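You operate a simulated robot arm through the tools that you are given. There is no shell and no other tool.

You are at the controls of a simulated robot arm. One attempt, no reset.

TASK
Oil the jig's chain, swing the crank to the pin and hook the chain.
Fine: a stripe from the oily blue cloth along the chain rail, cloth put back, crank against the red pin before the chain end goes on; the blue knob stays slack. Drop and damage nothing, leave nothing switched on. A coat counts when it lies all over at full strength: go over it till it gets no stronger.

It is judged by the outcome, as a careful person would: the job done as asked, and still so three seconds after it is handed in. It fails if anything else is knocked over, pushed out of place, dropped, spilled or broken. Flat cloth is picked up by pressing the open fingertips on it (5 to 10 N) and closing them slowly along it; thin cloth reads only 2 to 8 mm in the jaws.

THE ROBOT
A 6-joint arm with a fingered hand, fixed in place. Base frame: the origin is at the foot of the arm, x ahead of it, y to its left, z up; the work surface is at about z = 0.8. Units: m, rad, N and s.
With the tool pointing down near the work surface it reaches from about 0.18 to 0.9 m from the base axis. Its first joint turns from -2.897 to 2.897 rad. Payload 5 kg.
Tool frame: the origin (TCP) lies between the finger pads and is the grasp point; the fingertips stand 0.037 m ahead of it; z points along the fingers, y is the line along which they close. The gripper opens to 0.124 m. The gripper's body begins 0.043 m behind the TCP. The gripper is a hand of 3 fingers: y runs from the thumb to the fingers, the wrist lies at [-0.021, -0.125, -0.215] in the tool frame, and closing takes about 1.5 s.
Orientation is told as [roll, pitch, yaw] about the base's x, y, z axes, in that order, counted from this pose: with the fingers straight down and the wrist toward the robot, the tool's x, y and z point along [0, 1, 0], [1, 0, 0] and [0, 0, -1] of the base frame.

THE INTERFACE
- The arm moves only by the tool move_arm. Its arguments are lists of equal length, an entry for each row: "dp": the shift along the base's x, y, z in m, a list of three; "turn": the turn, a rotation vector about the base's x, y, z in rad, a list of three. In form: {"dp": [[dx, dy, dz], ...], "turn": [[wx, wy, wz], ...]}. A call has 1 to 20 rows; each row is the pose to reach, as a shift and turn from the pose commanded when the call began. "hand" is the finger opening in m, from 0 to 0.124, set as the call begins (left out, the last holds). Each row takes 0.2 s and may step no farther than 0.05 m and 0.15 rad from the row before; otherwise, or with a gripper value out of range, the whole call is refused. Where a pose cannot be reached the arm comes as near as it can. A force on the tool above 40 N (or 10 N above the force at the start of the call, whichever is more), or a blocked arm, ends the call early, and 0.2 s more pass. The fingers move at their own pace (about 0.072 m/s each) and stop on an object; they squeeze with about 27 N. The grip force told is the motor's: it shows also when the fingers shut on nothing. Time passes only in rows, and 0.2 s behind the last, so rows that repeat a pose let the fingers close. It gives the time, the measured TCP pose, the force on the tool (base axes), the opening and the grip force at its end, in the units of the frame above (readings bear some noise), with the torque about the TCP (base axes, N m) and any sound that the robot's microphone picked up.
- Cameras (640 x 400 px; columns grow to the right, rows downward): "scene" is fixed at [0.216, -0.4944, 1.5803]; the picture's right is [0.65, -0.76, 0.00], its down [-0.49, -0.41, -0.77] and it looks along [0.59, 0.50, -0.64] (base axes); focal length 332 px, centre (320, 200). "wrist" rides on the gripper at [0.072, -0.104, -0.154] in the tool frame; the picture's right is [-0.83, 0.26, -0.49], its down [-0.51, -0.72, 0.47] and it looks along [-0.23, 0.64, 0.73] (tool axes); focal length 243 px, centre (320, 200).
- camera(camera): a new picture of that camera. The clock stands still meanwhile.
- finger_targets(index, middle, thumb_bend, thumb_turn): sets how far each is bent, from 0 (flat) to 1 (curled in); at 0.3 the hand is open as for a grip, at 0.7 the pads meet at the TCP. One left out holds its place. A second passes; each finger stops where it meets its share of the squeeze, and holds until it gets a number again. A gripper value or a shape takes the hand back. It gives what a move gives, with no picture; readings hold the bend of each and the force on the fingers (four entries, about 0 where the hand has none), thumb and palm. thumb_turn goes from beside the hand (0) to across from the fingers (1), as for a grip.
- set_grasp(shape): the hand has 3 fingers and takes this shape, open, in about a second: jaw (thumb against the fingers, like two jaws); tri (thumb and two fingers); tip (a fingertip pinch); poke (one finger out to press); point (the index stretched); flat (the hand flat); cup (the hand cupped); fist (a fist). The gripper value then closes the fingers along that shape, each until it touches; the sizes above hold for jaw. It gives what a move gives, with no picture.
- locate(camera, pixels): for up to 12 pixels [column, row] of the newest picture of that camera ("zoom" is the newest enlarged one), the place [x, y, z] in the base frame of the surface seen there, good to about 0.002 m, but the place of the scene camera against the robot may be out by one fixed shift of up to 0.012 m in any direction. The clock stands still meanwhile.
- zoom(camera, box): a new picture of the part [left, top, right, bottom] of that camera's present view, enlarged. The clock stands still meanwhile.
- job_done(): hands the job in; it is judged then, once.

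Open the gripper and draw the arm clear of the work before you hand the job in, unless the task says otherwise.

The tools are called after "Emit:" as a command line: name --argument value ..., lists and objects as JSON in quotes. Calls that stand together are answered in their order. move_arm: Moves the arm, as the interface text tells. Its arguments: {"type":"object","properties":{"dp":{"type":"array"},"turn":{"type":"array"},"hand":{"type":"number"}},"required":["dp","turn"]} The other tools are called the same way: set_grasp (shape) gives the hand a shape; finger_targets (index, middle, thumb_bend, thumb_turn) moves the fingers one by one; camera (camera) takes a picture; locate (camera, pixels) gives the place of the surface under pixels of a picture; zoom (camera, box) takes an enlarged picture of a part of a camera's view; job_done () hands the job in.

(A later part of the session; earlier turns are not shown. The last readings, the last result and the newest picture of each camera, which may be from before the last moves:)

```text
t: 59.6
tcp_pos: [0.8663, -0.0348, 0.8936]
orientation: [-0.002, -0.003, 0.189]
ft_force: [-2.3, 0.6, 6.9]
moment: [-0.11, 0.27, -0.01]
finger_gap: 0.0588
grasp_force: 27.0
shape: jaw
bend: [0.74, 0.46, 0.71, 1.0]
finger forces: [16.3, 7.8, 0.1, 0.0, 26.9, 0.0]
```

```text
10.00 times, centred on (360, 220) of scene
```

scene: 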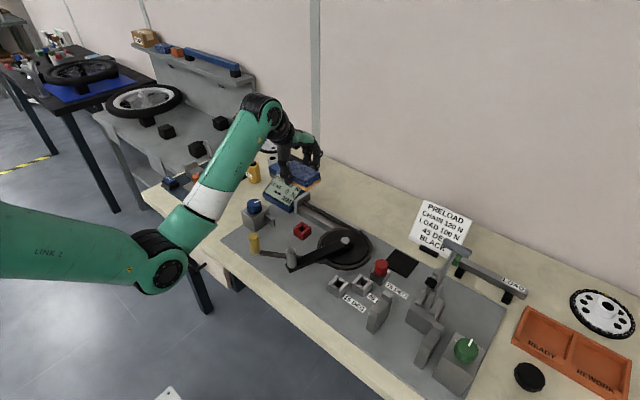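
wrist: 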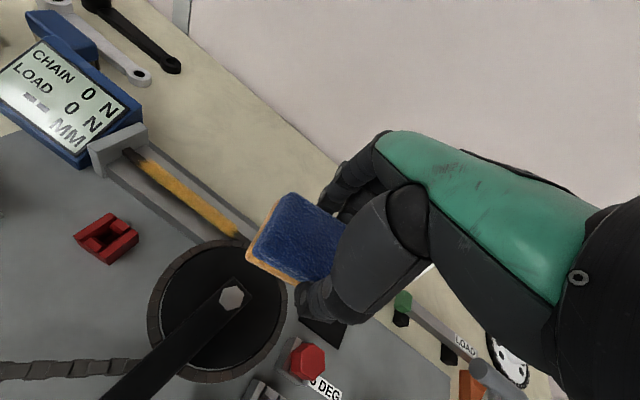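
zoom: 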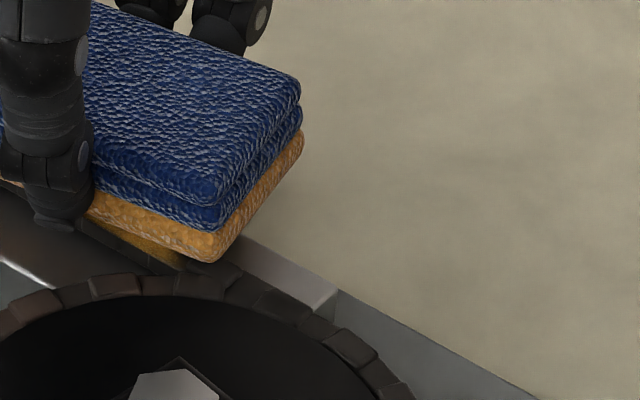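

Contact at 6.9 N, just clear of the rim. I make short strokes (+y and back) and then lift and look at the end.

Emit:
move_arm --dp '[[0, 0.006, 0], [0, 0.012, 0], [0, 0.006, 0], [0, 0, 0], [0, 0.006, 0], [0, 0.012, 0], [0, 0.006, 0], [0, 0.0, 0], [0, 0.006, 0], [0, 0.012, 0], [0, 0.02, 0], [0, 0.02, 0.012], [0, 0.02, 0.04], [0, 0.02, 0.08], [-0.01, -0.01, 0.1], [-0.02, -0.04, 0.12], [-0.03, -0.08, 0.13], [-0.045, -0.11, 0.135], [-0.056, -0.123, 0.135]]' --turn '[[0, 0, 0], [0, 0, 0], [0, 0, 0], [0, 0, 0], [0, 0, 0], [0, 0, 0], [0, 0, 0], [0, 0, 0], [0, 0, 0], [0, 0, 0], [0, 0, 0], [0, 0, 0], [0, 0, 0], [0, 0, 0], [0, 0, 0], [0, 0, 0], [0, 0, 0], [0, 0, 0], [0, 0, 0]]'

Emit:
camera --camera "wrist"

Emit:
zoom --camera "wrist" --box '[185, 195, 255, 250]'

Emit:
zoom --camera "wrist" --box '[80, 130, 280, 250]'

```text
t: 63.6
tcp_pos: [0.8101, -0.1566, 1.0257]
orientation: [-0.003, -0.001, 0.191]
ft_force: [-0.9, 0.4, -0.4]
moment: [0.0, -0.02, -0.04]
finger_gap: 0.0588
grasp_force: 27.1
shape: jaw
bend: [0.74, 0.46, 0.71, 1.0]
finger forces: [17.3, 8.0, 0.0, 0.0, 25.4, 0.0]
```

```text
taken
```

wrist: 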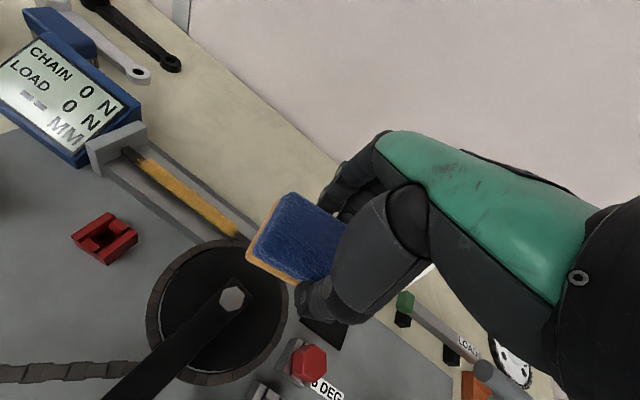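

```text
7.27 times, centred on (220, 222) of wrist
```

zoom: 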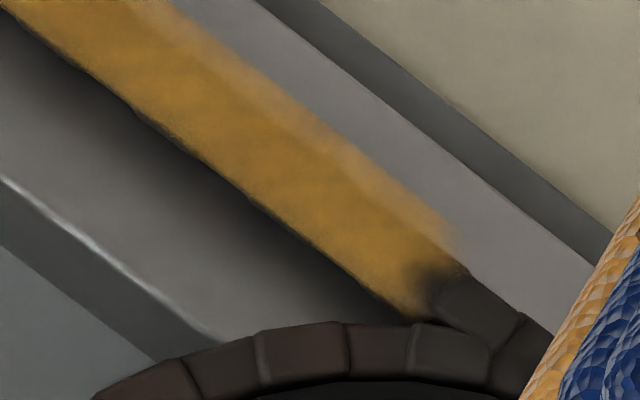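

```text
3.20 times, centred on (180, 190) of wrist
```

zoom: 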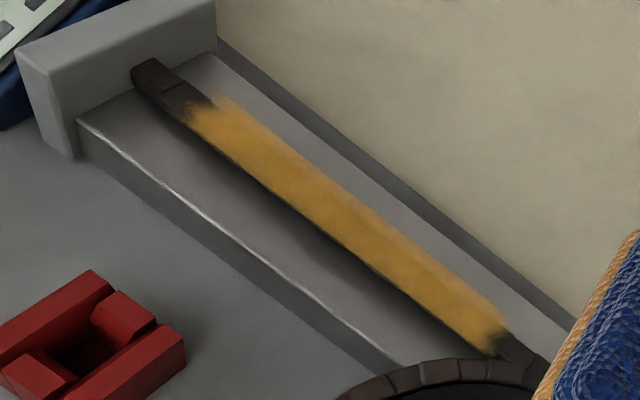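

Neither the boundary nor the strength changed, so the coat is complete (y −0.080…+0.077). Now I carry the pad back: up to z≈1.05, over to the cloth's place, turning the hand to yaw ≈1.63 so the pad lies along x again.

Emit:
move_arm --dp '[[-0.0112, 0.0336, 0.02], [-0.0224, 0.0672, 0.03], [-0.0336, 0.1009, 0.03], [-0.0449, 0.1345, 0.03], [-0.0561, 0.1681, 0.03], [-0.0673, 0.2017, 0.03], [-0.0785, 0.2353, 0.03], [-0.0897, 0.2689, 0.03], [-0.1009, 0.3025, 0.03], [-0.1121, 0.3361, 0.03], [-0.1234, 0.3698, 0.03], [-0.1346, 0.4034, 0.03], [-0.1458, 0.437, 0.03], [-0.157, 0.4702, 0.03], [-0.157, 0.4702, 0.03]]' --turn '[[0, 0, 0.103], [0, 0, 0.206], [0, 0, 0.309], [0, 0, 0.411], [0, 0, 0.514], [0, 0, 0.617], [0, 0, 0.72], [0, 0, 0.823], [0, 0, 0.926], [0, 0, 1.029], [0, 0, 1.131], [0, 0, 1.234], [0, 0, 1.337], [0, 0, 1.44], [0, 0, 1.44]]'

Emit:
camera --camera "wrist"

Emit:
camera --camera "scene"

```text
t: 66.8
tcp_pos: [0.6553, 0.312, 1.0585]
orientation: [-0.002, 0.0, 1.632]
ft_force: [0.2, -0.6, -0.6]
moment: [-0.01, 0.02, 0.02]
finger_gap: 0.0587
grasp_force: 26.8
shape: jaw
bend: [0.74, 0.46, 0.71, 1.0]
finger forces: [17.3, 8.0, 0.0, 0.0, 25.5, 0.1]
```

```text
taken
```

wrist: 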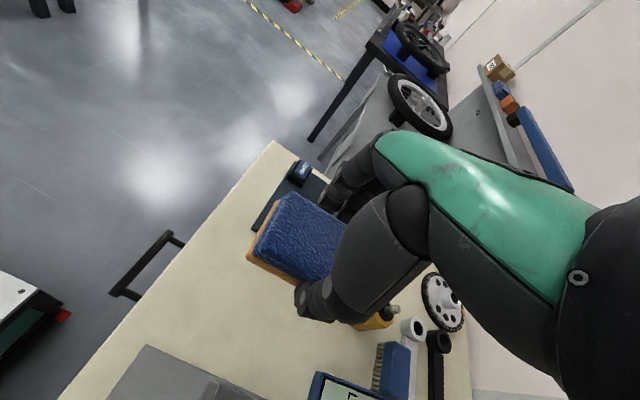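

```text
taken
```

scene: 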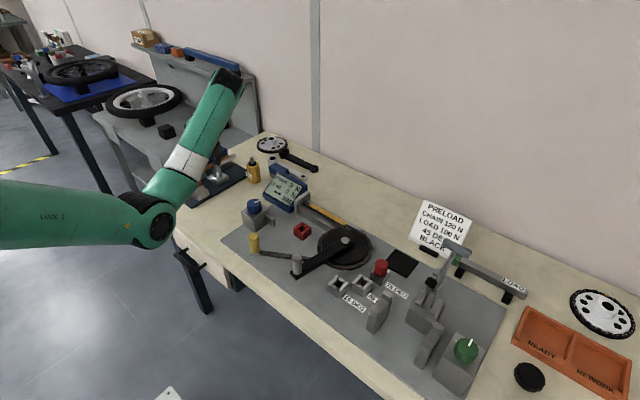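

The pad is above its place. The crank handle seems to have shifted slightly (296,263 vs 291,258 before); I check that, and measure the pad's corners in the hand.

Emit:
zoom --camera "scene" --box '[235, 190, 335, 280]'

Emit:
locate --camera "wrist" --pixels '[[250, 256], [262, 266], [280, 276], [295, 283], [258, 230], [270, 208], [285, 194], [268, 230]]'

```text
4.44 times, centred on (285, 235) of scene
```

zoom: 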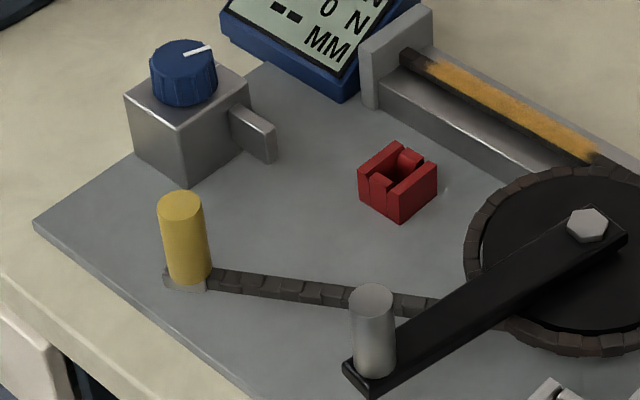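

```text
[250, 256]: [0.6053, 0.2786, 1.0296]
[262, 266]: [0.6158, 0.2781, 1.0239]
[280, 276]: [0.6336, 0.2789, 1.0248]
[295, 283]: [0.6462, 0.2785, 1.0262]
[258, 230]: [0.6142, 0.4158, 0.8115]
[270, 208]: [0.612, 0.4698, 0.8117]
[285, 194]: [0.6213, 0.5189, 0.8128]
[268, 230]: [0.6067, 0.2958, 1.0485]
```

The crank was nudged a little toward the pin, harmless; the yellow handle and hook are unchanged. The pad's thumb-side edge is at y≈0.2785, aligned with x, so I lower with a +2 mm y correction to just above the table.

Emit:
move_arm --dp '[[-0.001, 0.003, -0.035], [-0.001, 0.003, -0.07], [-0.001, 0.003, -0.105], [-0.001, 0.003, -0.14], [-0.001, 0.003, -0.165], [-0.001, 0.003, -0.185], [-0.001, 0.003, -0.198], [-0.001, 0.003, -0.205], [-0.001, 0.003, -0.208]]' --turn '[[0, 0, 0], [0, 0, 0], [0, 0, 0], [0, 0, 0], [0, 0, 0], [0, 0, 0], [0, 0, 0], [0, 0, 0], [0, 0, 0]]'

```text
t: 68.8
tcp_pos: [0.6524, 0.3168, 0.8499]
orientation: [-0.001, 0.001, 1.629]
ft_force: [0.2, -0.4, -0.2]
moment: [-0.04, 0.0, 0.02]
finger_gap: 0.0584
grasp_force: 26.5
shape: jaw
bend: [0.74, 0.46, 0.71, 1.0]
finger forces: [17.5, 8.1, 0.0, 0.1, 25.4, 0.0]
```

No contact yet. I lower in 1.5 mm steps until the pad rests on the table.

Emit:
move_arm --dp '[[0, 0, -0.002], [0, 0, -0.0035], [0, 0, -0.005], [0, 0, -0.0065]]' --turn '[[0, 0, 0], [0, 0, 0], [0, 0, 0], [0, 0, 0]]'

Emit:
camera --camera "wrist"

```text
t: 69.8
tcp_pos: [0.6524, 0.3151, 0.8436]
orientation: [0.0, 0.0, 1.629]
ft_force: [0.6, -0.5, -0.7]
moment: [0.01, 0.0, -0.05]
finger_gap: 0.0589
grasp_force: 26.7
shape: jaw
bend: [0.74, 0.46, 0.71, 1.0]
finger forces: [17.4, 7.9, 0.1, 0.0, 25.4, 0.0]
```

```text
taken
```

wrist: 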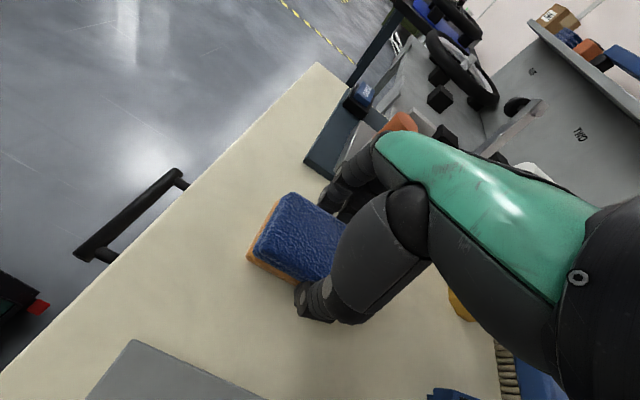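

Still no contact at 0.8436; I lower further in 1 mm steps.

Emit:
move_arm --dp '[[0, 0, -0.001], [0, 0, -0.002], [0, 0, -0.003], [0, 0, -0.003]]' --turn '[[0, 0, 0], [0, 0, 0], [0, 0, 0], [0, 0, 0]]'

```text
t: 70.8
tcp_pos: [0.6533, 0.3153, 0.8403]
orientation: [-0.003, -0.003, 1.631]
ft_force: [-0.3, 0.5, 0.3]
moment: [-0.02, 0.0, 0.02]
finger_gap: 0.0585
grasp_force: 26.5
shape: jaw
bend: [0.74, 0.46, 0.71, 1.0]
finger forces: [17.6, 8.0, 0.0, 0.0, 25.3, 0.0]
```

No contact yet; I check where the pad's bottom edge stands against the table and lower 1 mm more.

Emit:
move_arm --dp '[[0, 0, -0.0005], [0, 0, -0.001], [0, 0, -0.001]]' --turn '[[0, 0, 0], [0, 0, 0], [0, 0, 0]]'

Emit:
zoom --camera "wrist" --box '[220, 170, 360, 330]'

Emit:
zoom --camera "scene" --box '[180, 150, 280, 240]'

```text
t: 71.6
tcp_pos: [0.6543, 0.3169, 0.8393]
orientation: [-0.006, 0.0, 1.63]
ft_force: [0.7, -0.1, 7.9]
moment: [-0.07, -0.01, 0.0]
finger_gap: 0.0586
grasp_force: 27.2
shape: jaw
bend: [0.74, 0.46, 0.71, 1.0]
finger forces: [17.3, 8.1, 0.0, 0.0, 26.1, 0.0]
```

```text
2.50 times, centred on (290, 250) of wrist
```

zoom: 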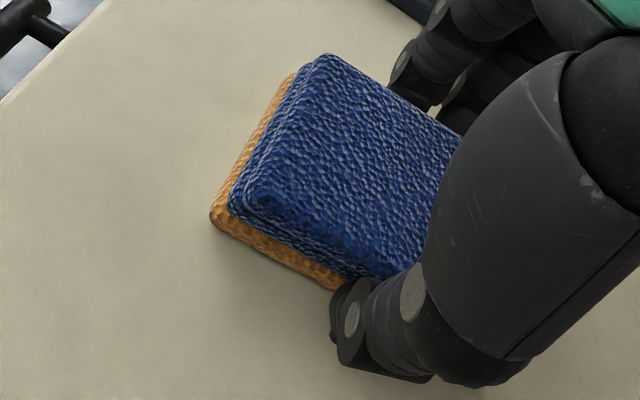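

```text
4.44 times, centred on (230, 195) of scene
```

zoom: 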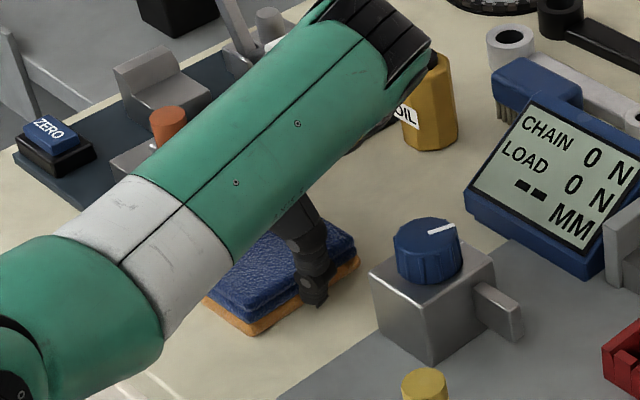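

The pad rests on the table (7.9 N). I open the hand gently in place to 0.09.

Emit:
move_arm --dp '[[0, 0, 0.0005], [0, 0, 0.001], [0, 0, 0.001], [0, 0, 0.001]]' --turn '[[0, 0, 0], [0, 0, 0], [0, 0, 0], [0, 0, 0]]' --hand 0.075

Emit:
move_arm --dp '[[0, 0, 0.001], [0, 0, 0.001], [0, 0, 0.001], [0, 0, 0.001]]' --turn '[[0, 0, 0], [0, 0, 0], [0, 0, 0], [0, 0, 0]]' --hand 0.092

Emit:
camera --camera "wrist"

```text
t: 72.6
tcp_pos: [0.6521, 0.3164, 0.8406]
orientation: [-0.001, -0.001, 1.631]
ft_force: [0.6, 0.2, 0.7]
moment: [0.01, -0.01, 0.01]
finger_gap: 0.0745
grasp_force: 0.0
shape: jaw
bend: [0.73, 0.41, 0.65, 1.0]
finger forces: [0.1, 0.0, 0.0, 0.0, 0.0, 0.1]
```

```text
t: 73.6
tcp_pos: [0.6512, 0.3153, 0.8415]
orientation: [-0.003, -0.002, 1.631]
ft_force: [0.1, -0.1, 0.3]
moment: [0.02, 0.02, -0.03]
finger_gap: 0.0918
grasp_force: 0.1
shape: jaw
bend: [0.27, 0.36, 0.55, 0.99]
finger forces: [0.0, 0.0, 0.0, 0.0, 0.1, 0.0]
```

```text
taken
```

wrist: 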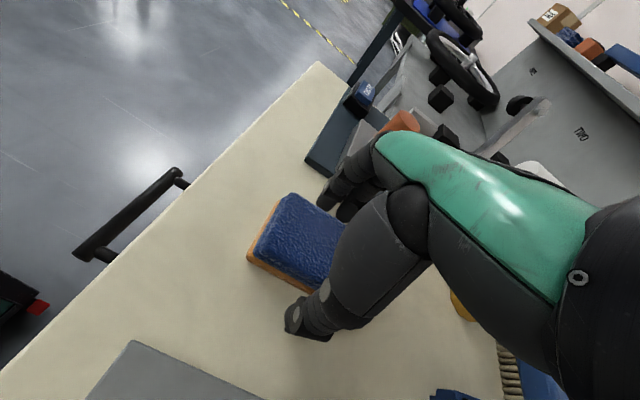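

The pad is released and lies flat. I lift straight up, clear of it.

Emit:
move_arm --dp '[[0, 0, 0.01], [0, 0, 0.03], [0, 0, 0.06], [0, 0, 0.1], [0, 0, 0.14], [0, 0, 0.18], [0, 0, 0.22], [0, 0, 0.26]]' --turn '[[0, 0, 0], [0, 0, 0], [0, 0, 0], [0, 0, 0], [0, 0, 0], [0, 0, 0], [0, 0, 0], [0, 0, 0]]'

Emit:
camera --camera "wrist"

Emit:
zoom --camera "scene" --box '[180, 150, 280, 240]'

```text
t: 75.4
tcp_pos: [0.6516, 0.3173, 1.0996]
orientation: [0.0, -0.001, 1.629]
ft_force: [-0.2, 0.3, 0.7]
moment: [0.01, -0.02, 0.0]
finger_gap: 0.0917
grasp_force: 0.1
shape: jaw
bend: [0.27, 0.36, 0.55, 0.99]
finger forces: [0.0, 0.0, 0.0, 0.1, 0.0, 0.1]
```

```text
taken
```

wrist: 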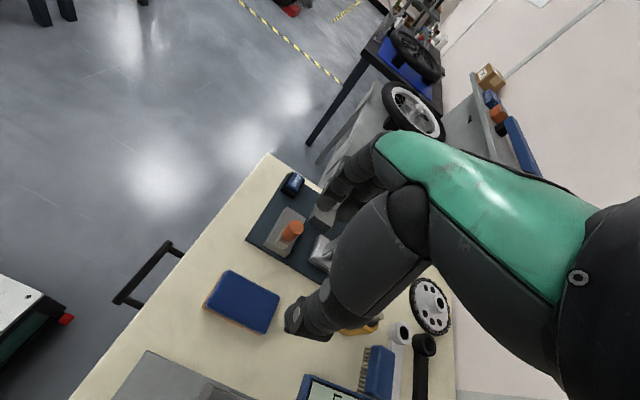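

```text
4.44 times, centred on (230, 195) of scene
```

zoom: 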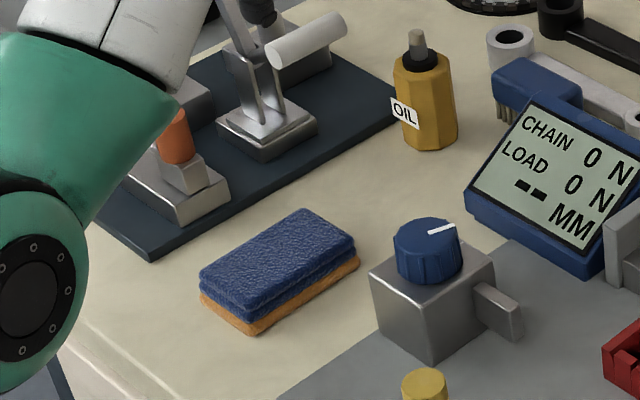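

The pad is back in its place. I compare its corners with the starting measure (0.694,0.339), (0.695,0.286), (0.601,0.284), (0.595,0.338).

Emit:
locate --camera "zoom" --pixels '[[308, 211], [350, 240], [252, 306], [204, 275], [280, 260]]'

Emit:
camera --camera "scene"

```text
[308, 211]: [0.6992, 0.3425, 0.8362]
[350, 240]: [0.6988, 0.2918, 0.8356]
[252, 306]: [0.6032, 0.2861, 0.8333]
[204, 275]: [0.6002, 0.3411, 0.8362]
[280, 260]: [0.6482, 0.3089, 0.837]
```

```text
taken
```

scene: 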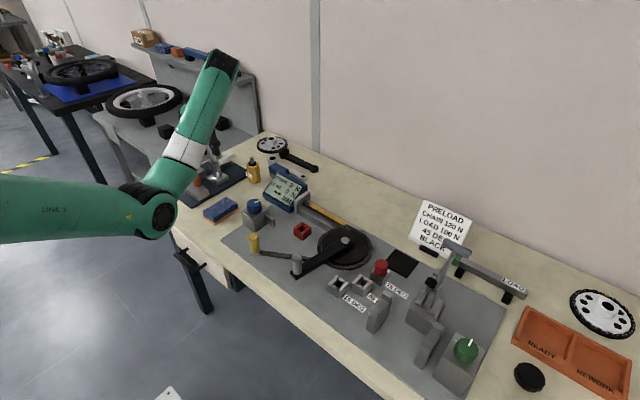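

The pad is within a few mm of where it was. Next the crank: I measure the post and load lever near the crank's end path, and the present crank handle.

Emit:
zoom --camera "scene" --box '[350, 225, 490, 345]'

Emit:
locate --camera "zoom" --pixels '[[150, 300], [115, 345], [165, 330], [130, 375], [340, 170], [385, 60], [455, 85], [300, 250], [265, 300], [360, 290], [370, 200], [375, 120]]'

```text
3.33 times, centred on (420, 285) of scene
```

zoom: 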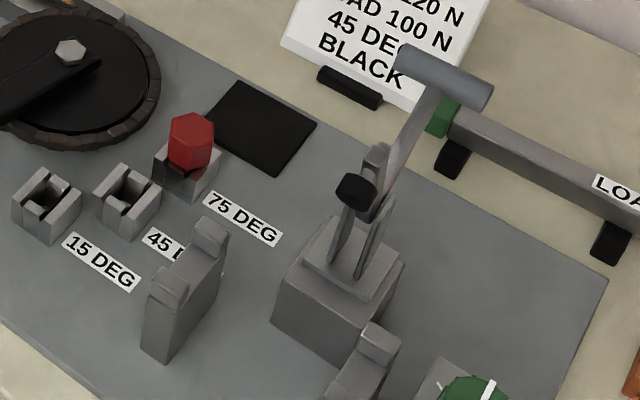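

```text
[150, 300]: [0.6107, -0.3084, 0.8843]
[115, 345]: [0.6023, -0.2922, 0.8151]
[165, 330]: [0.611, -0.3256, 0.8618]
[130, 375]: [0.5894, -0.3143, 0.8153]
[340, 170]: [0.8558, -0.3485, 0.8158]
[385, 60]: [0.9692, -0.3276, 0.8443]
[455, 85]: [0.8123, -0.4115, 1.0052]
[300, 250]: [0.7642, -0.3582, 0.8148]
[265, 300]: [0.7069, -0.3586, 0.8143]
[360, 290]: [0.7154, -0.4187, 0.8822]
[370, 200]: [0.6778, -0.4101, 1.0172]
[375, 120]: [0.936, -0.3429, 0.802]
```

I locate the actual post tops and lever parts: post (210,225),(165,282); toggle box (345,240); black knob (357,190); T-handle (405,55),(490,95).

Emit:
locate --camera "zoom" --pixels '[[210, 222], [200, 232], [225, 238], [165, 280], [150, 285], [185, 295], [357, 185], [400, 55], [490, 95], [320, 225], [400, 270], [275, 300]]'

Emit:
zoom --camera "scene" --box '[235, 190, 355, 290]'

```text
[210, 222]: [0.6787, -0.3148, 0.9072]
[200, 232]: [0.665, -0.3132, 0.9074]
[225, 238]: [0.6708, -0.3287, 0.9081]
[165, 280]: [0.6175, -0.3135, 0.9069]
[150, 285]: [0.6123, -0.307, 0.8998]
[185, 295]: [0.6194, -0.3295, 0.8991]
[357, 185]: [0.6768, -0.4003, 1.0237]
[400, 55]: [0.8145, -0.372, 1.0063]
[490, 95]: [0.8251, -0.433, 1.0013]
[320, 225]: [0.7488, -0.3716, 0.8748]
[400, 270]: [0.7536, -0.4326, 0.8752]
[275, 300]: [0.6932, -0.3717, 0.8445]
```

```text
4.00 times, centred on (295, 240) of scene
```

zoom: 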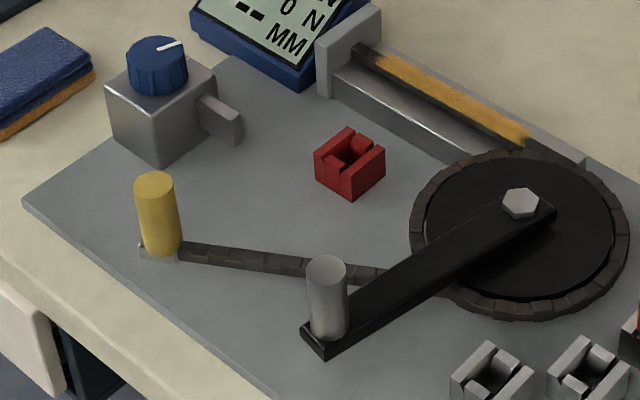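

I locate the crank handle top (327,265), its foot, the yellow handle and the bolt in this picture.

Emit:
locate --camera "zoom" --pixels '[[327, 266], [315, 264], [340, 264], [327, 300], [328, 330], [325, 355], [520, 202], [420, 255], [156, 182], [160, 215], [160, 250], [140, 250]]'

```text
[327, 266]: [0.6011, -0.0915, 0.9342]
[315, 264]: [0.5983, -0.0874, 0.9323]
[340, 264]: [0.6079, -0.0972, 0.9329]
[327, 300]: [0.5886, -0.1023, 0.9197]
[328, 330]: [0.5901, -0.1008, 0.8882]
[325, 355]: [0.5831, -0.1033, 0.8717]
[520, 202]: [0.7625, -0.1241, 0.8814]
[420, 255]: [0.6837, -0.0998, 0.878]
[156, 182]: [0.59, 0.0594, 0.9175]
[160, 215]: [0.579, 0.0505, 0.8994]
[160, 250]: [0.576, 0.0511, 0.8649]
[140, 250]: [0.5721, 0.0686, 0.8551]
```

Crank handle top centre is (0.606,−0.0935,0.9305) in robot coordinates, radius ≈0.165 from the bolt, at 168°. I bring the hand above it, yaw back to 0.

Emit:
move_arm --dp '[[-0.003, -0.029, 0], [-0.006, -0.058, 0], [-0.01, -0.088, 0], [-0.013, -0.117, 0], [-0.016, -0.147, 0], [-0.02, -0.176, 0], [-0.023, -0.205, 0], [-0.026, -0.235, 0], [-0.029, -0.264, 0], [-0.033, -0.293, 0], [-0.036, -0.323, 0], [-0.04, -0.352, 0], [-0.043, -0.382, 0], [-0.0456, -0.411, 0], [-0.0456, -0.411, 0]]' --turn '[[0, 0, -0.1165], [0, 0, -0.233], [0, 0, -0.349], [0, 0, -0.466], [0, 0, -0.582], [0, 0, -0.699], [0, 0, -0.815], [0, 0, -0.932], [0, 0, -1.048], [0, 0, -1.165], [0, 0, -1.281], [0, 0, -1.398], [0, 0, -1.514], [0, 0, -1.63], [0, 0, -1.63]]'

Emit:
camera --camera "wrist"

Emit:
camera --camera "scene"

```text
t: 78.6
tcp_pos: [0.6066, -0.0941, 1.1022]
orientation: [-0.002, -0.002, 0.0]
ft_force: [-0.7, -0.1, -0.3]
moment: [-0.01, -0.02, 0.04]
finger_gap: 0.0919
grasp_force: 0.1
shape: jaw
bend: [0.27, 0.36, 0.55, 0.99]
finger forces: [0.0, 0.1, 0.1, 0.0, 0.0, 0.0]
```

```text
taken
```

wrist: 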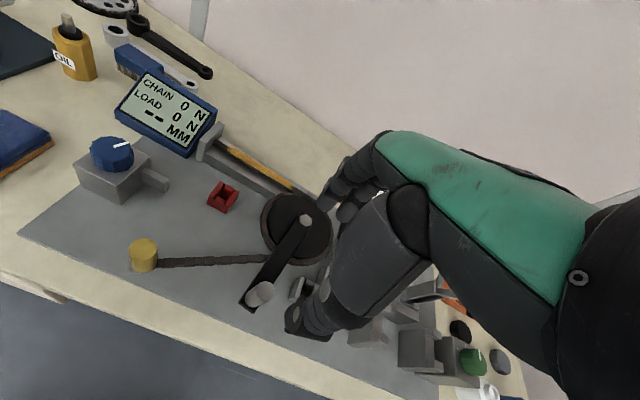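

```text
taken
```

scene: 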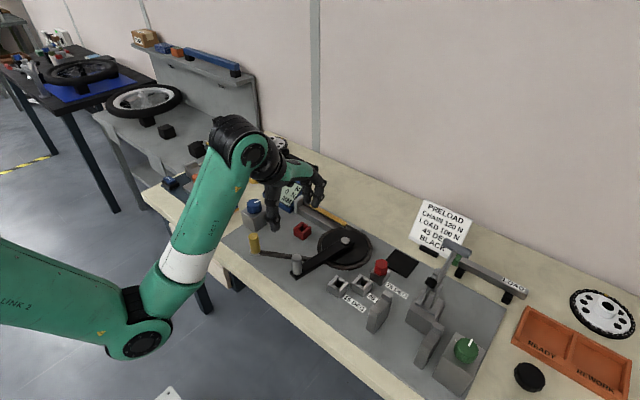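

The wrist view now shows crank handle (263,292), yellow handle (143,255), red socket (222,197), bolt (305,220). I locate them precisely.

Emit:
zoom --camera "wrist" --box '[110, 170, 350, 340]'

Emit:
locate --camera "zoom" --pixels '[[405, 315], [390, 310], [415, 325], [520, 130], [85, 210], [70, 205], [85, 245], [298, 60], [275, 75], [325, 75], [305, 95], [300, 78]]'

```text
2.35 times, centred on (230, 255) of wrist
```

zoom: 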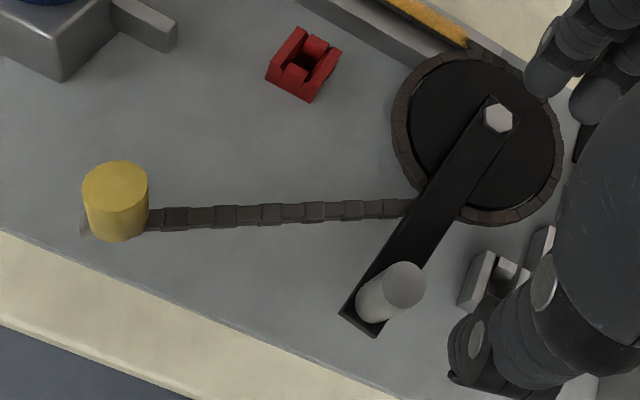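

```text
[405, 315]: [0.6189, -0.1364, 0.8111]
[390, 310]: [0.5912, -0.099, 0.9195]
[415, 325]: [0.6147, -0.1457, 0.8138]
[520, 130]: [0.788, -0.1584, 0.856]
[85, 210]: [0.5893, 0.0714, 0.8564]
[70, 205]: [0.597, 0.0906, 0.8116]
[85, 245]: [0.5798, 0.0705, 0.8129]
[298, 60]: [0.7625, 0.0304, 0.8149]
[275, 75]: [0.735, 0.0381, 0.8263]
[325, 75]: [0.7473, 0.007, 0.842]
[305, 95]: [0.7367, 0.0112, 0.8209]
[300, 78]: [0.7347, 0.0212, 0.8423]
```

Now I locate the actual features in this close-up: crank handle top (403,285), bolt (498,118), yellow top (116,185), red socket corners (300,30),(340,60),(312,98),(268,72).

Emit:
locate --camera "zoom" --pixels '[[403, 285], [385, 280], [420, 290], [403, 268], [405, 303], [498, 118], [116, 182], [92, 182], [145, 185], [116, 205], [116, 165], [440, 200]]'

Emit:
locate --camera "zoom" --pixels '[[300, 32], [337, 60], [313, 97], [270, 72], [308, 62], [318, 45], [290, 85], [150, 218], [250, 213], [380, 208], [415, 195], [120, 238]]'

```text
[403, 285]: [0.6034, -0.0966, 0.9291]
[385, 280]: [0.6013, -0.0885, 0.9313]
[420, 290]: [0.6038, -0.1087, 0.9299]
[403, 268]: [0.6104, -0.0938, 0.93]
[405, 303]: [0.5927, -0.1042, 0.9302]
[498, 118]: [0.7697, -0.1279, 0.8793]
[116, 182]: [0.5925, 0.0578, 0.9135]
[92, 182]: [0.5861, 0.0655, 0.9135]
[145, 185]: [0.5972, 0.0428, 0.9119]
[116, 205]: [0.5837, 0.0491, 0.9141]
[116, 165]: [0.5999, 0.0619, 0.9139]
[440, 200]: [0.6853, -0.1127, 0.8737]
```

```text
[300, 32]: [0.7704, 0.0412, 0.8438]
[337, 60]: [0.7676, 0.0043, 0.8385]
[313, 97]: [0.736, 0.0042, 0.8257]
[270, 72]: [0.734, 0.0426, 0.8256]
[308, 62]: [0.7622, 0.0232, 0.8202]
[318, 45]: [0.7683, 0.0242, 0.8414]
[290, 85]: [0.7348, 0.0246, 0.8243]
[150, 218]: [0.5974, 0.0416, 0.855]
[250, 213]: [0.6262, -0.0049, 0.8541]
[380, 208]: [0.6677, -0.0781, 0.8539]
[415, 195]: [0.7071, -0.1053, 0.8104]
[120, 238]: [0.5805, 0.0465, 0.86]
```

Crank handle top centre is (0.603,−0.098,0.930), bolt (0.770,−0.128): radius 0.169, angle 170°. I descend with the open hand around the handle's top (fingertips at ≈0.91).

Emit:
move_arm --dp '[[-0.0036, -0.004, -0.04], [-0.0036, -0.004, -0.08], [-0.0036, -0.004, -0.11], [-0.0036, -0.004, -0.135], [-0.0036, -0.004, -0.15], [-0.0036, -0.004, -0.157]]' --turn '[[0, 0, 0], [0, 0, 0], [0, 0, 0], [0, 0, 0], [0, 0, 0], [0, 0, 0]]'

Emit:
zoom --camera "wrist" --box '[220, 150, 420, 350]'

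Emit:
zoom --camera "scene" --box '[220, 150, 380, 290]'

```text
t: 80.0
tcp_pos: [0.6025, -0.0992, 0.9444]
orientation: [-0.003, 0.0, 0.001]
ft_force: [-0.3, -0.8, 1.0]
moment: [0.03, -0.01, -0.02]
finger_gap: 0.0918
grasp_force: 0.1
shape: jaw
bend: [0.27, 0.36, 0.55, 0.99]
finger forces: [0.1, 0.1, 0.0, 0.0, 0.1, 0.0]
```

```text
2.00 times, centred on (320, 250) of wrist
```

zoom: 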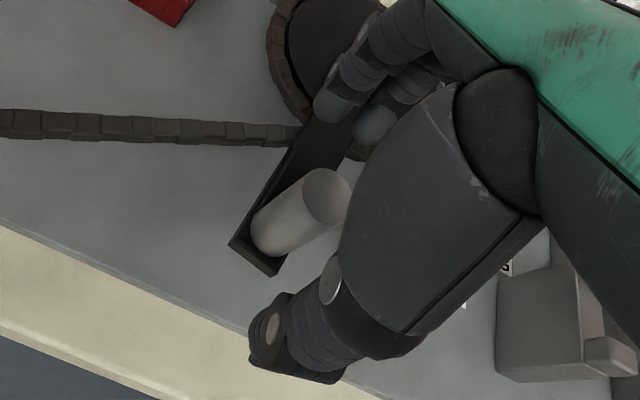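

```text
2.86 times, centred on (300, 220) of scene
```

zoom: 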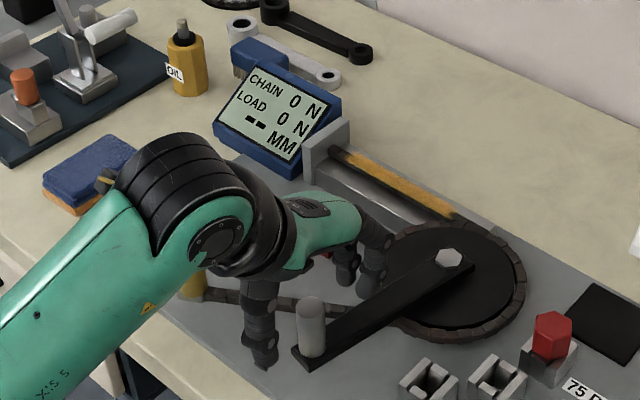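

The TCP projects right at the handle's top in both views and nothing touches. I close the hand on the handle.

Emit:
move_arm --dp '[[0, 0, 0], [0, 0, 0], [0, 0, 0], [0, 0, 0], [0, 0, 0], [0, 0, 0], [0, 0, 0], [0, 0, 0]]' --turn '[[0, 0, 0], [0, 0, 0], [0, 0, 0], [0, 0, 0], [0, 0, 0], [0, 0, 0], [0, 0, 0], [0, 0, 0]]' --hand 0.0

Emit:
zoom --camera "wrist" --box '[220, 150, 420, 350]'

Emit:
zoom --camera "scene" --box '[220, 150, 380, 290]'

```text
t: 81.8
tcp_pos: [0.603, -0.0994, 0.9447]
orientation: [-0.002, -0.001, 0.001]
ft_force: [-1.1, -0.1, -3.0]
moment: [-0.01, 0.01, -0.01]
finger_gap: 0.0157
grasp_force: 26.9
shape: jaw
bend: [0.72, 0.68, 0.74, 1.0]
finger forces: [15.1, 6.4, 0.1, 0.0, 24.0, 0.0]
```

```text
2.00 times, centred on (320, 250) of wrist
```

zoom: 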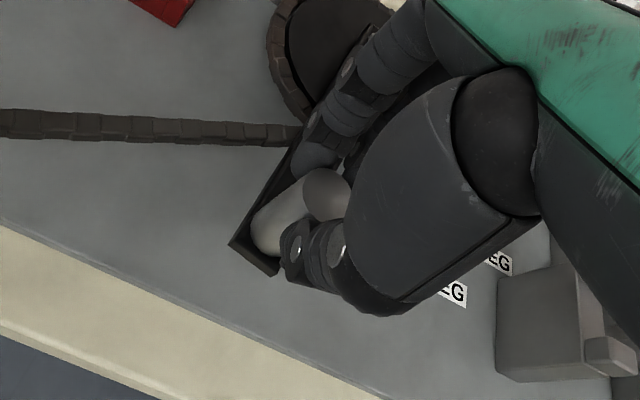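

```text
2.86 times, centred on (300, 220) of scene
```

zoom: 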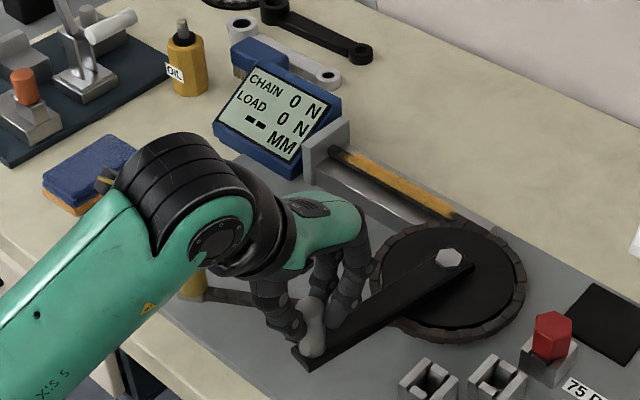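

Gripped: thumb 24 N against 15+6 N. I swing the handle along the arc about the bolt, first 15°, watching the force.

Emit:
move_arm --dp '[[-0.002, -0.0147, 0], [-0.0027, -0.0294, 0], [-0.0021, -0.0442, 0]]' --turn '[[0, 0, 0], [0, 0, 0], [0, 0, 0]]'

Emit:
zoom --camera "scene" --box '[220, 150, 400, 310]'

```text
t: 82.6
tcp_pos: [0.6013, -0.1439, 0.945]
orientation: [-0.002, 0.002, 0.003]
ft_force: [-2.5, 1.9, -10.9]
moment: [0.05, -0.06, 0.25]
finger_gap: 0.015
grasp_force: 26.6
shape: jaw
bend: [0.72, 0.67, 0.74, 1.0]
finger forces: [17.6, 9.7, 0.0, 0.0, 25.6, 0.1]
```

```text
2.50 times, centred on (310, 230) of scene
```

zoom: 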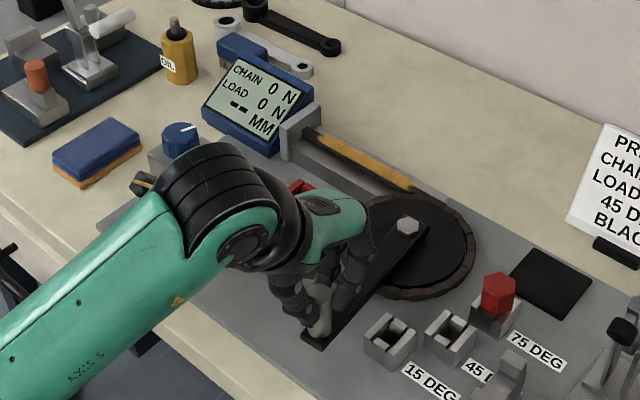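

The crank follows; a −11 N vertical pull shows in the grip, so I lower 2 mm while continuing the swing by another 30°.

Emit:
move_arm --dp '[[0.0019, -0.0146, -0.001], [0.005, -0.0291, -0.002], [0.0094, -0.0432, -0.002], [0.015, -0.0569, -0.002], [0.0218, -0.07, -0.002], [0.0297, -0.0825, -0.002]]' --turn '[[0, 0, 0], [0, 0, 0], [0, 0, 0], [0, 0, 0], [0, 0, 0], [0, 0, 0]]'

Emit:
zoom --camera "scene" --box '[240, 160, 440, 340]'

Emit:
camera --camera "wrist"

```text
t: 84.0
tcp_pos: [0.6322, -0.2246, 0.9441]
orientation: [-0.001, -0.004, 0.002]
ft_force: [5.9, 5.9, 8.6]
moment: [0.21, -0.31, 0.37]
finger_gap: 0.0151
grasp_force: 26.9
shape: jaw
bend: [0.73, 0.66, 0.74, 1.0]
finger forces: [28.3, 14.1, 0.0, 0.1, 25.5, 0.0]
```

```text
2.22 times, centred on (340, 250) of scene
```

zoom: 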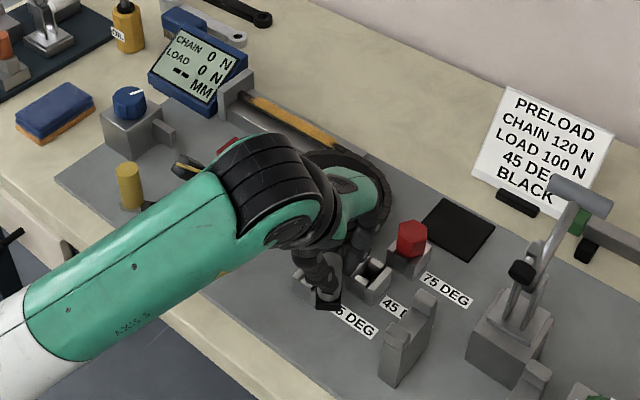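

```text
taken
```

wrist: 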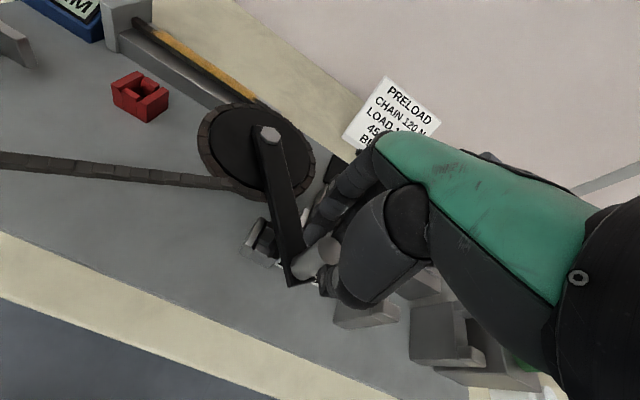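

Crank is at about 215° and the hand has clearance to the post. I continue 20° more, raising 1 mm.

Emit:
move_arm --dp '[[0.009, -0.0117, 0.001], [0.0189, -0.0227, 0.001], [0.0298, -0.0327, 0.001], [0.0415, -0.0417, 0.001]]' --turn '[[0, 0, 0], [0, 0, 0], [0, 0, 0], [0, 0, 0]]'

Emit:
zoom --camera "scene" --box '[290, 200, 450, 340]'

Emit:
camera --camera "wrist"

```text
t: 85.0
tcp_pos: [0.6744, -0.2648, 0.9429]
orientation: [-0.001, 0.0, 0.003]
ft_force: [7.6, 21.0, -10.9]
moment: [0.76, -0.45, 0.73]
finger_gap: 0.0133
grasp_force: 27.4
shape: jaw
bend: [0.73, 0.64, 0.74, 1.0]
finger forces: [43.8, 15.1, 0.0, 0.0, 28.0, 0.1]
```

```text
2.86 times, centred on (370, 270) of scene
```

zoom: 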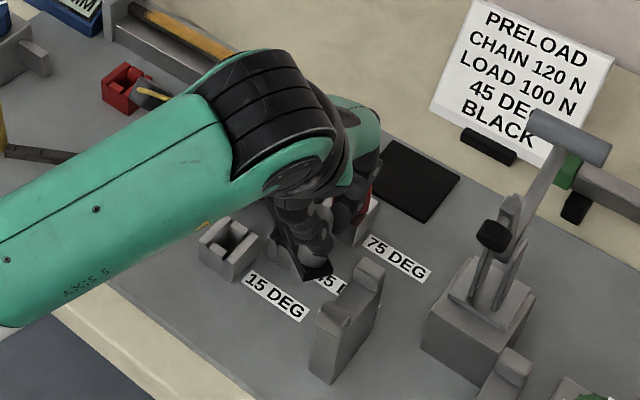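

```text
taken
```

wrist: 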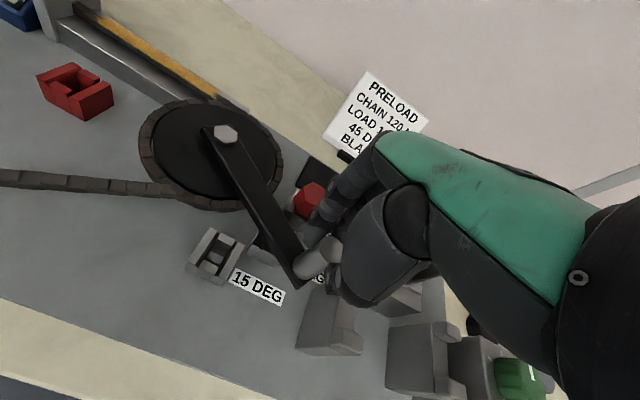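

The pull is mainly radial (21 N): the handle has slipped off-centre in the fingers. The crank is at about 235°, short of the red pin; I open the hand and re-centre on the handle.

Emit:
move_arm --dp '[[0, 0.001, 0.001], [0, 0.002, 0.001], [0, 0.002, 0.001], [0, 0.002, 0.001], [0, 0.002, 0.001]]' --turn '[[0, 0, 0], [0, 0, 0], [0, 0, 0], [0, 0, 0], [0, 0, 0]]' --hand 0.07

Emit:
camera --camera "wrist"

Emit:
zoom --camera "wrist" --box '[180, 110, 400, 320]'

```text
t: 86.2
tcp_pos: [0.6731, -0.2664, 0.9437]
orientation: [-0.002, -0.001, 0.001]
ft_force: [-0.8, 0.9, -0.5]
moment: [0.02, -0.04, -0.04]
finger_gap: 0.0694
grasp_force: 0.1
shape: jaw
bend: [0.74, 0.42, 0.67, 1.0]
finger forces: [0.1, 0.1, 0.0, 0.0, 0.0, 0.1]
```

```text
taken
```

wrist: 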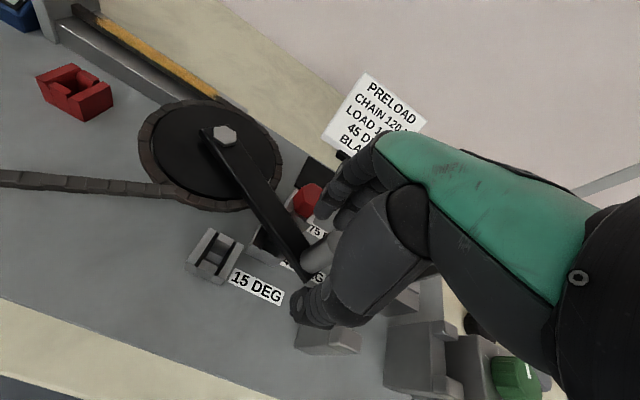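

```text
1.90 times, centred on (290, 215) of wrist
```

zoom: 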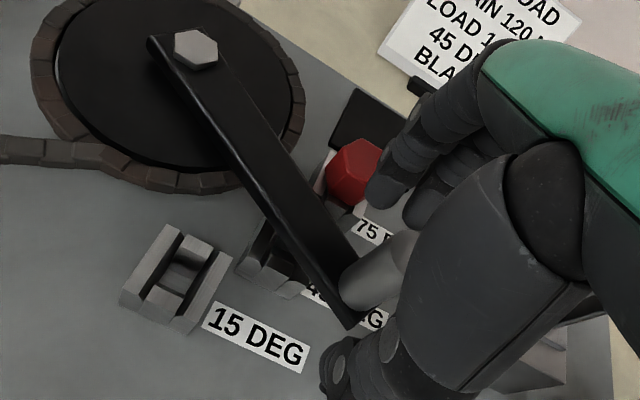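

The hand is open with zero force and the crank stayed at about 235°. I locate the handle (zoom (395,250)), crank tip and bolt to find the angle.

Emit:
locate --camera "zoom" --pixels '[[400, 245], [390, 250], [405, 235], [370, 285], [350, 320], [195, 48], [355, 165], [350, 190], [340, 265], [320, 290], [300, 180], [265, 165]]'

Emit:
zoom --camera "scene" --box '[300, 200, 440, 330]'

```text
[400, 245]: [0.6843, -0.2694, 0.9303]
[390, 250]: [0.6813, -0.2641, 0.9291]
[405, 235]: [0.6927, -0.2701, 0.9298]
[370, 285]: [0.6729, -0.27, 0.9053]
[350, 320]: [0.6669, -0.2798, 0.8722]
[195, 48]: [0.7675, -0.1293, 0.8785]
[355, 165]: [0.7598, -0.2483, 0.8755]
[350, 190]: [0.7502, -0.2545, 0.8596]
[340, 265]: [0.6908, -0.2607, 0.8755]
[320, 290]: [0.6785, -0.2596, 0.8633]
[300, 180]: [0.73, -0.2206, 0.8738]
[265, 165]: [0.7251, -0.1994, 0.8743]
```

```text
3.08 times, centred on (370, 265) of scene
```

zoom: 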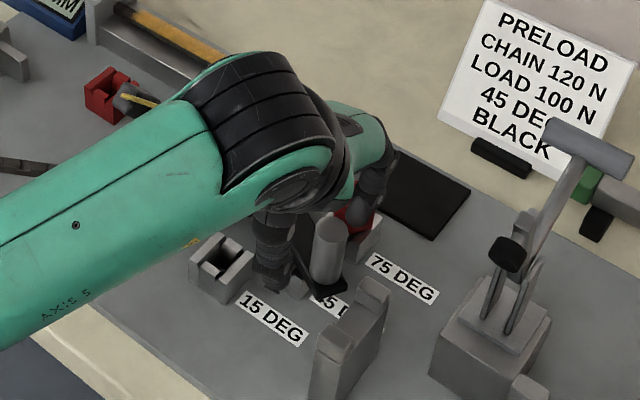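

I locate the handle's top centre in this scene view at (330,222).

Emit:
locate --camera "zoom" --pixels '[[330, 224], [318, 224], [343, 222], [330, 232], [330, 260], [315, 275], [345, 300], [265, 280]]'

```text
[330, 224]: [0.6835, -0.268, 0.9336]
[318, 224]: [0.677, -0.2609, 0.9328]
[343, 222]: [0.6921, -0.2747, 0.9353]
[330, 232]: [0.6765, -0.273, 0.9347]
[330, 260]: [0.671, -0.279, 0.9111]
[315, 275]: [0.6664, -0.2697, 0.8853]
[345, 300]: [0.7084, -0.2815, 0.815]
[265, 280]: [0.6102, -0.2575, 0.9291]
```

The handle's centre is ≈(0.687,−0.270), crank at 240°. I re-centre the TCP on it and close again.

Emit:
move_arm --dp '[[0.007, -0.002, 0], [0.014, -0.004, 0], [0.014, -0.004, 0]]' --turn '[[0, 0, 0], [0, 0, 0], [0, 0, 0]]'

Emit:
move_arm --dp '[[0, 0, 0], [0, 0, 0], [0, 0, 0], [0, 0, 0], [0, 0, 0], [0, 0, 0]]' --turn '[[0, 0, 0], [0, 0, 0], [0, 0, 0], [0, 0, 0], [0, 0, 0], [0, 0, 0]]' --hand 0.0

Emit:
zoom --camera "scene" --box '[300, 200, 440, 330]'

Emit:
zoom --camera "wrist" --box '[180, 110, 400, 320]'

```text
t: 87.0
tcp_pos: [0.6874, -0.2701, 0.9444]
orientation: [-0.002, 0.0, 0.0]
ft_force: [-0.8, 0.0, 0.3]
moment: [0.01, 0.0, -0.03]
finger_gap: 0.0695
grasp_force: 0.1
shape: jaw
bend: [0.74, 0.42, 0.67, 1.0]
finger forces: [0.1, 0.0, 0.1, 0.0, 0.1, 0.0]
```

```text
t: 88.4
tcp_pos: [0.687, -0.2698, 0.944]
orientation: [-0.003, 0.0, 0.001]
ft_force: [0.4, 1.3, -3.8]
moment: [0.02, -0.06, 0.05]
finger_gap: 0.0147
grasp_force: 27.1
shape: jaw
bend: [0.7, 0.65, 0.74, 1.0]
finger forces: [12.1, 9.0, 0.0, 0.1, 21.9, 0.0]
```

```text
3.08 times, centred on (370, 265) of scene
```

zoom: 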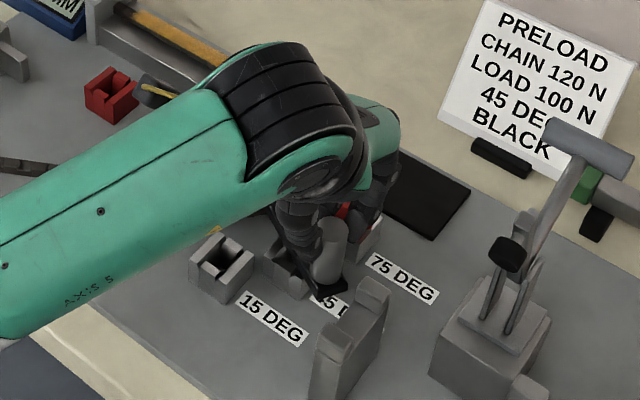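

```text
1.90 times, centred on (290, 215) of wrist
```

zoom: 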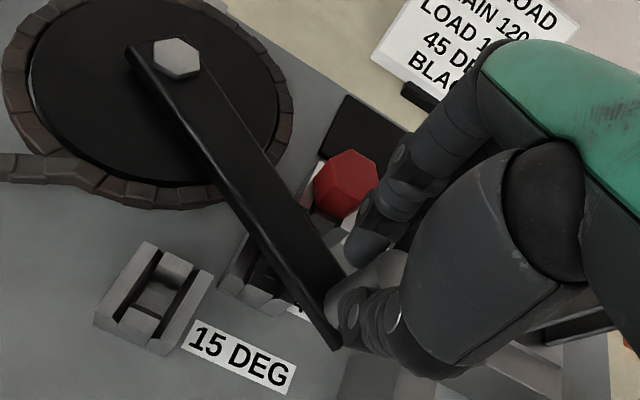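

Re-gripped well (22 N vs 12+9 N). I swing the next 10° toward the pin.

Emit:
move_arm --dp '[[0.0064, -0.0034, 0], [0.0128, -0.0066, 0], [0.0195, -0.0095, 0], [0.0262, -0.0122, 0]]' --turn '[[0, 0, 0], [0, 0, 0], [0, 0, 0], [0, 0, 0]]'

Emit:
zoom --camera "wrist" --box '[180, 110, 400, 320]'

Emit:
zoom --camera "scene" --box '[300, 200, 440, 330]'

```text
t: 89.4
tcp_pos: [0.713, -0.2812, 0.9442]
orientation: [-0.002, -0.001, 0.0]
ft_force: [1.6, 7.9, 1.1]
moment: [0.16, -0.1, 0.16]
finger_gap: 0.0148
grasp_force: 26.5
shape: jaw
bend: [0.7, 0.64, 0.74, 1.0]
finger forces: [14.2, 11.0, 0.0, 0.1, 23.4, 0.0]
```

```text
1.90 times, centred on (290, 215) of wrist
```

zoom: 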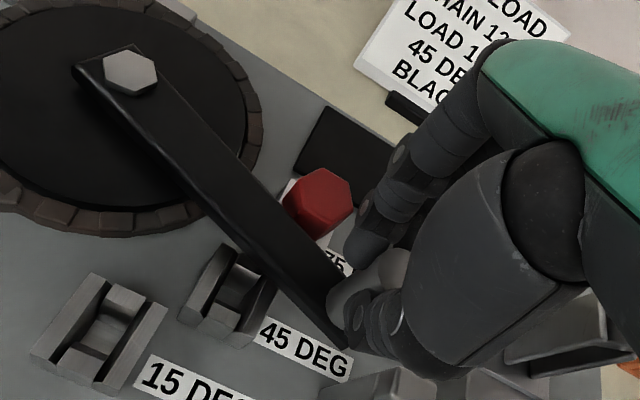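

```text
3.08 times, centred on (370, 265) of scene
```

zoom: 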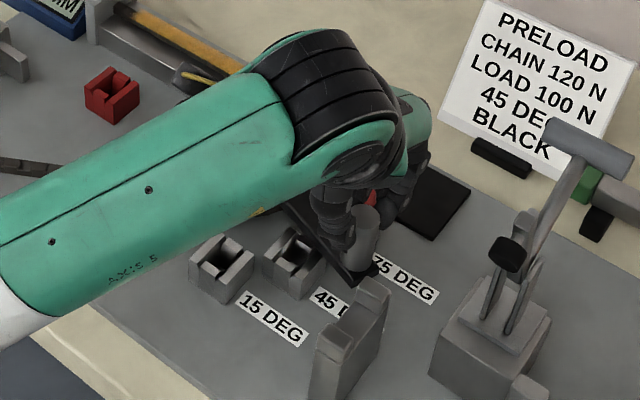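

The crank arm is almost at the pin. I go on in small steps, 3 mm each, watching for contact force.

Emit:
move_arm --dp '[[0.003, -0.001, 0], [0.006, -0.002, 0], [0.009, -0.003, 0], [0.012, -0.0038, 0]]' --turn '[[0, 0, 0], [0, 0, 0], [0, 0, 0], [0, 0, 0]]'

Emit:
zoom --camera "wrist" --box '[180, 110, 400, 320]'

```text
t: 90.4
tcp_pos: [0.7241, -0.285, 0.9451]
orientation: [-0.002, 0.001, 0.0]
ft_force: [-0.8, 10.9, 3.3]
moment: [0.25, 0.0, 0.12]
finger_gap: 0.0148
grasp_force: 26.9
shape: jaw
bend: [0.7, 0.64, 0.74, 1.0]
finger forces: [18.1, 10.2, 0.0, 0.0, 24.7, 0.0]
```

```text
1.90 times, centred on (290, 215) of wrist
```

zoom: 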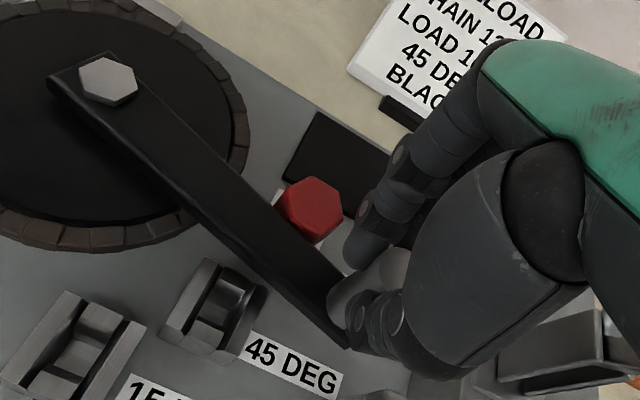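

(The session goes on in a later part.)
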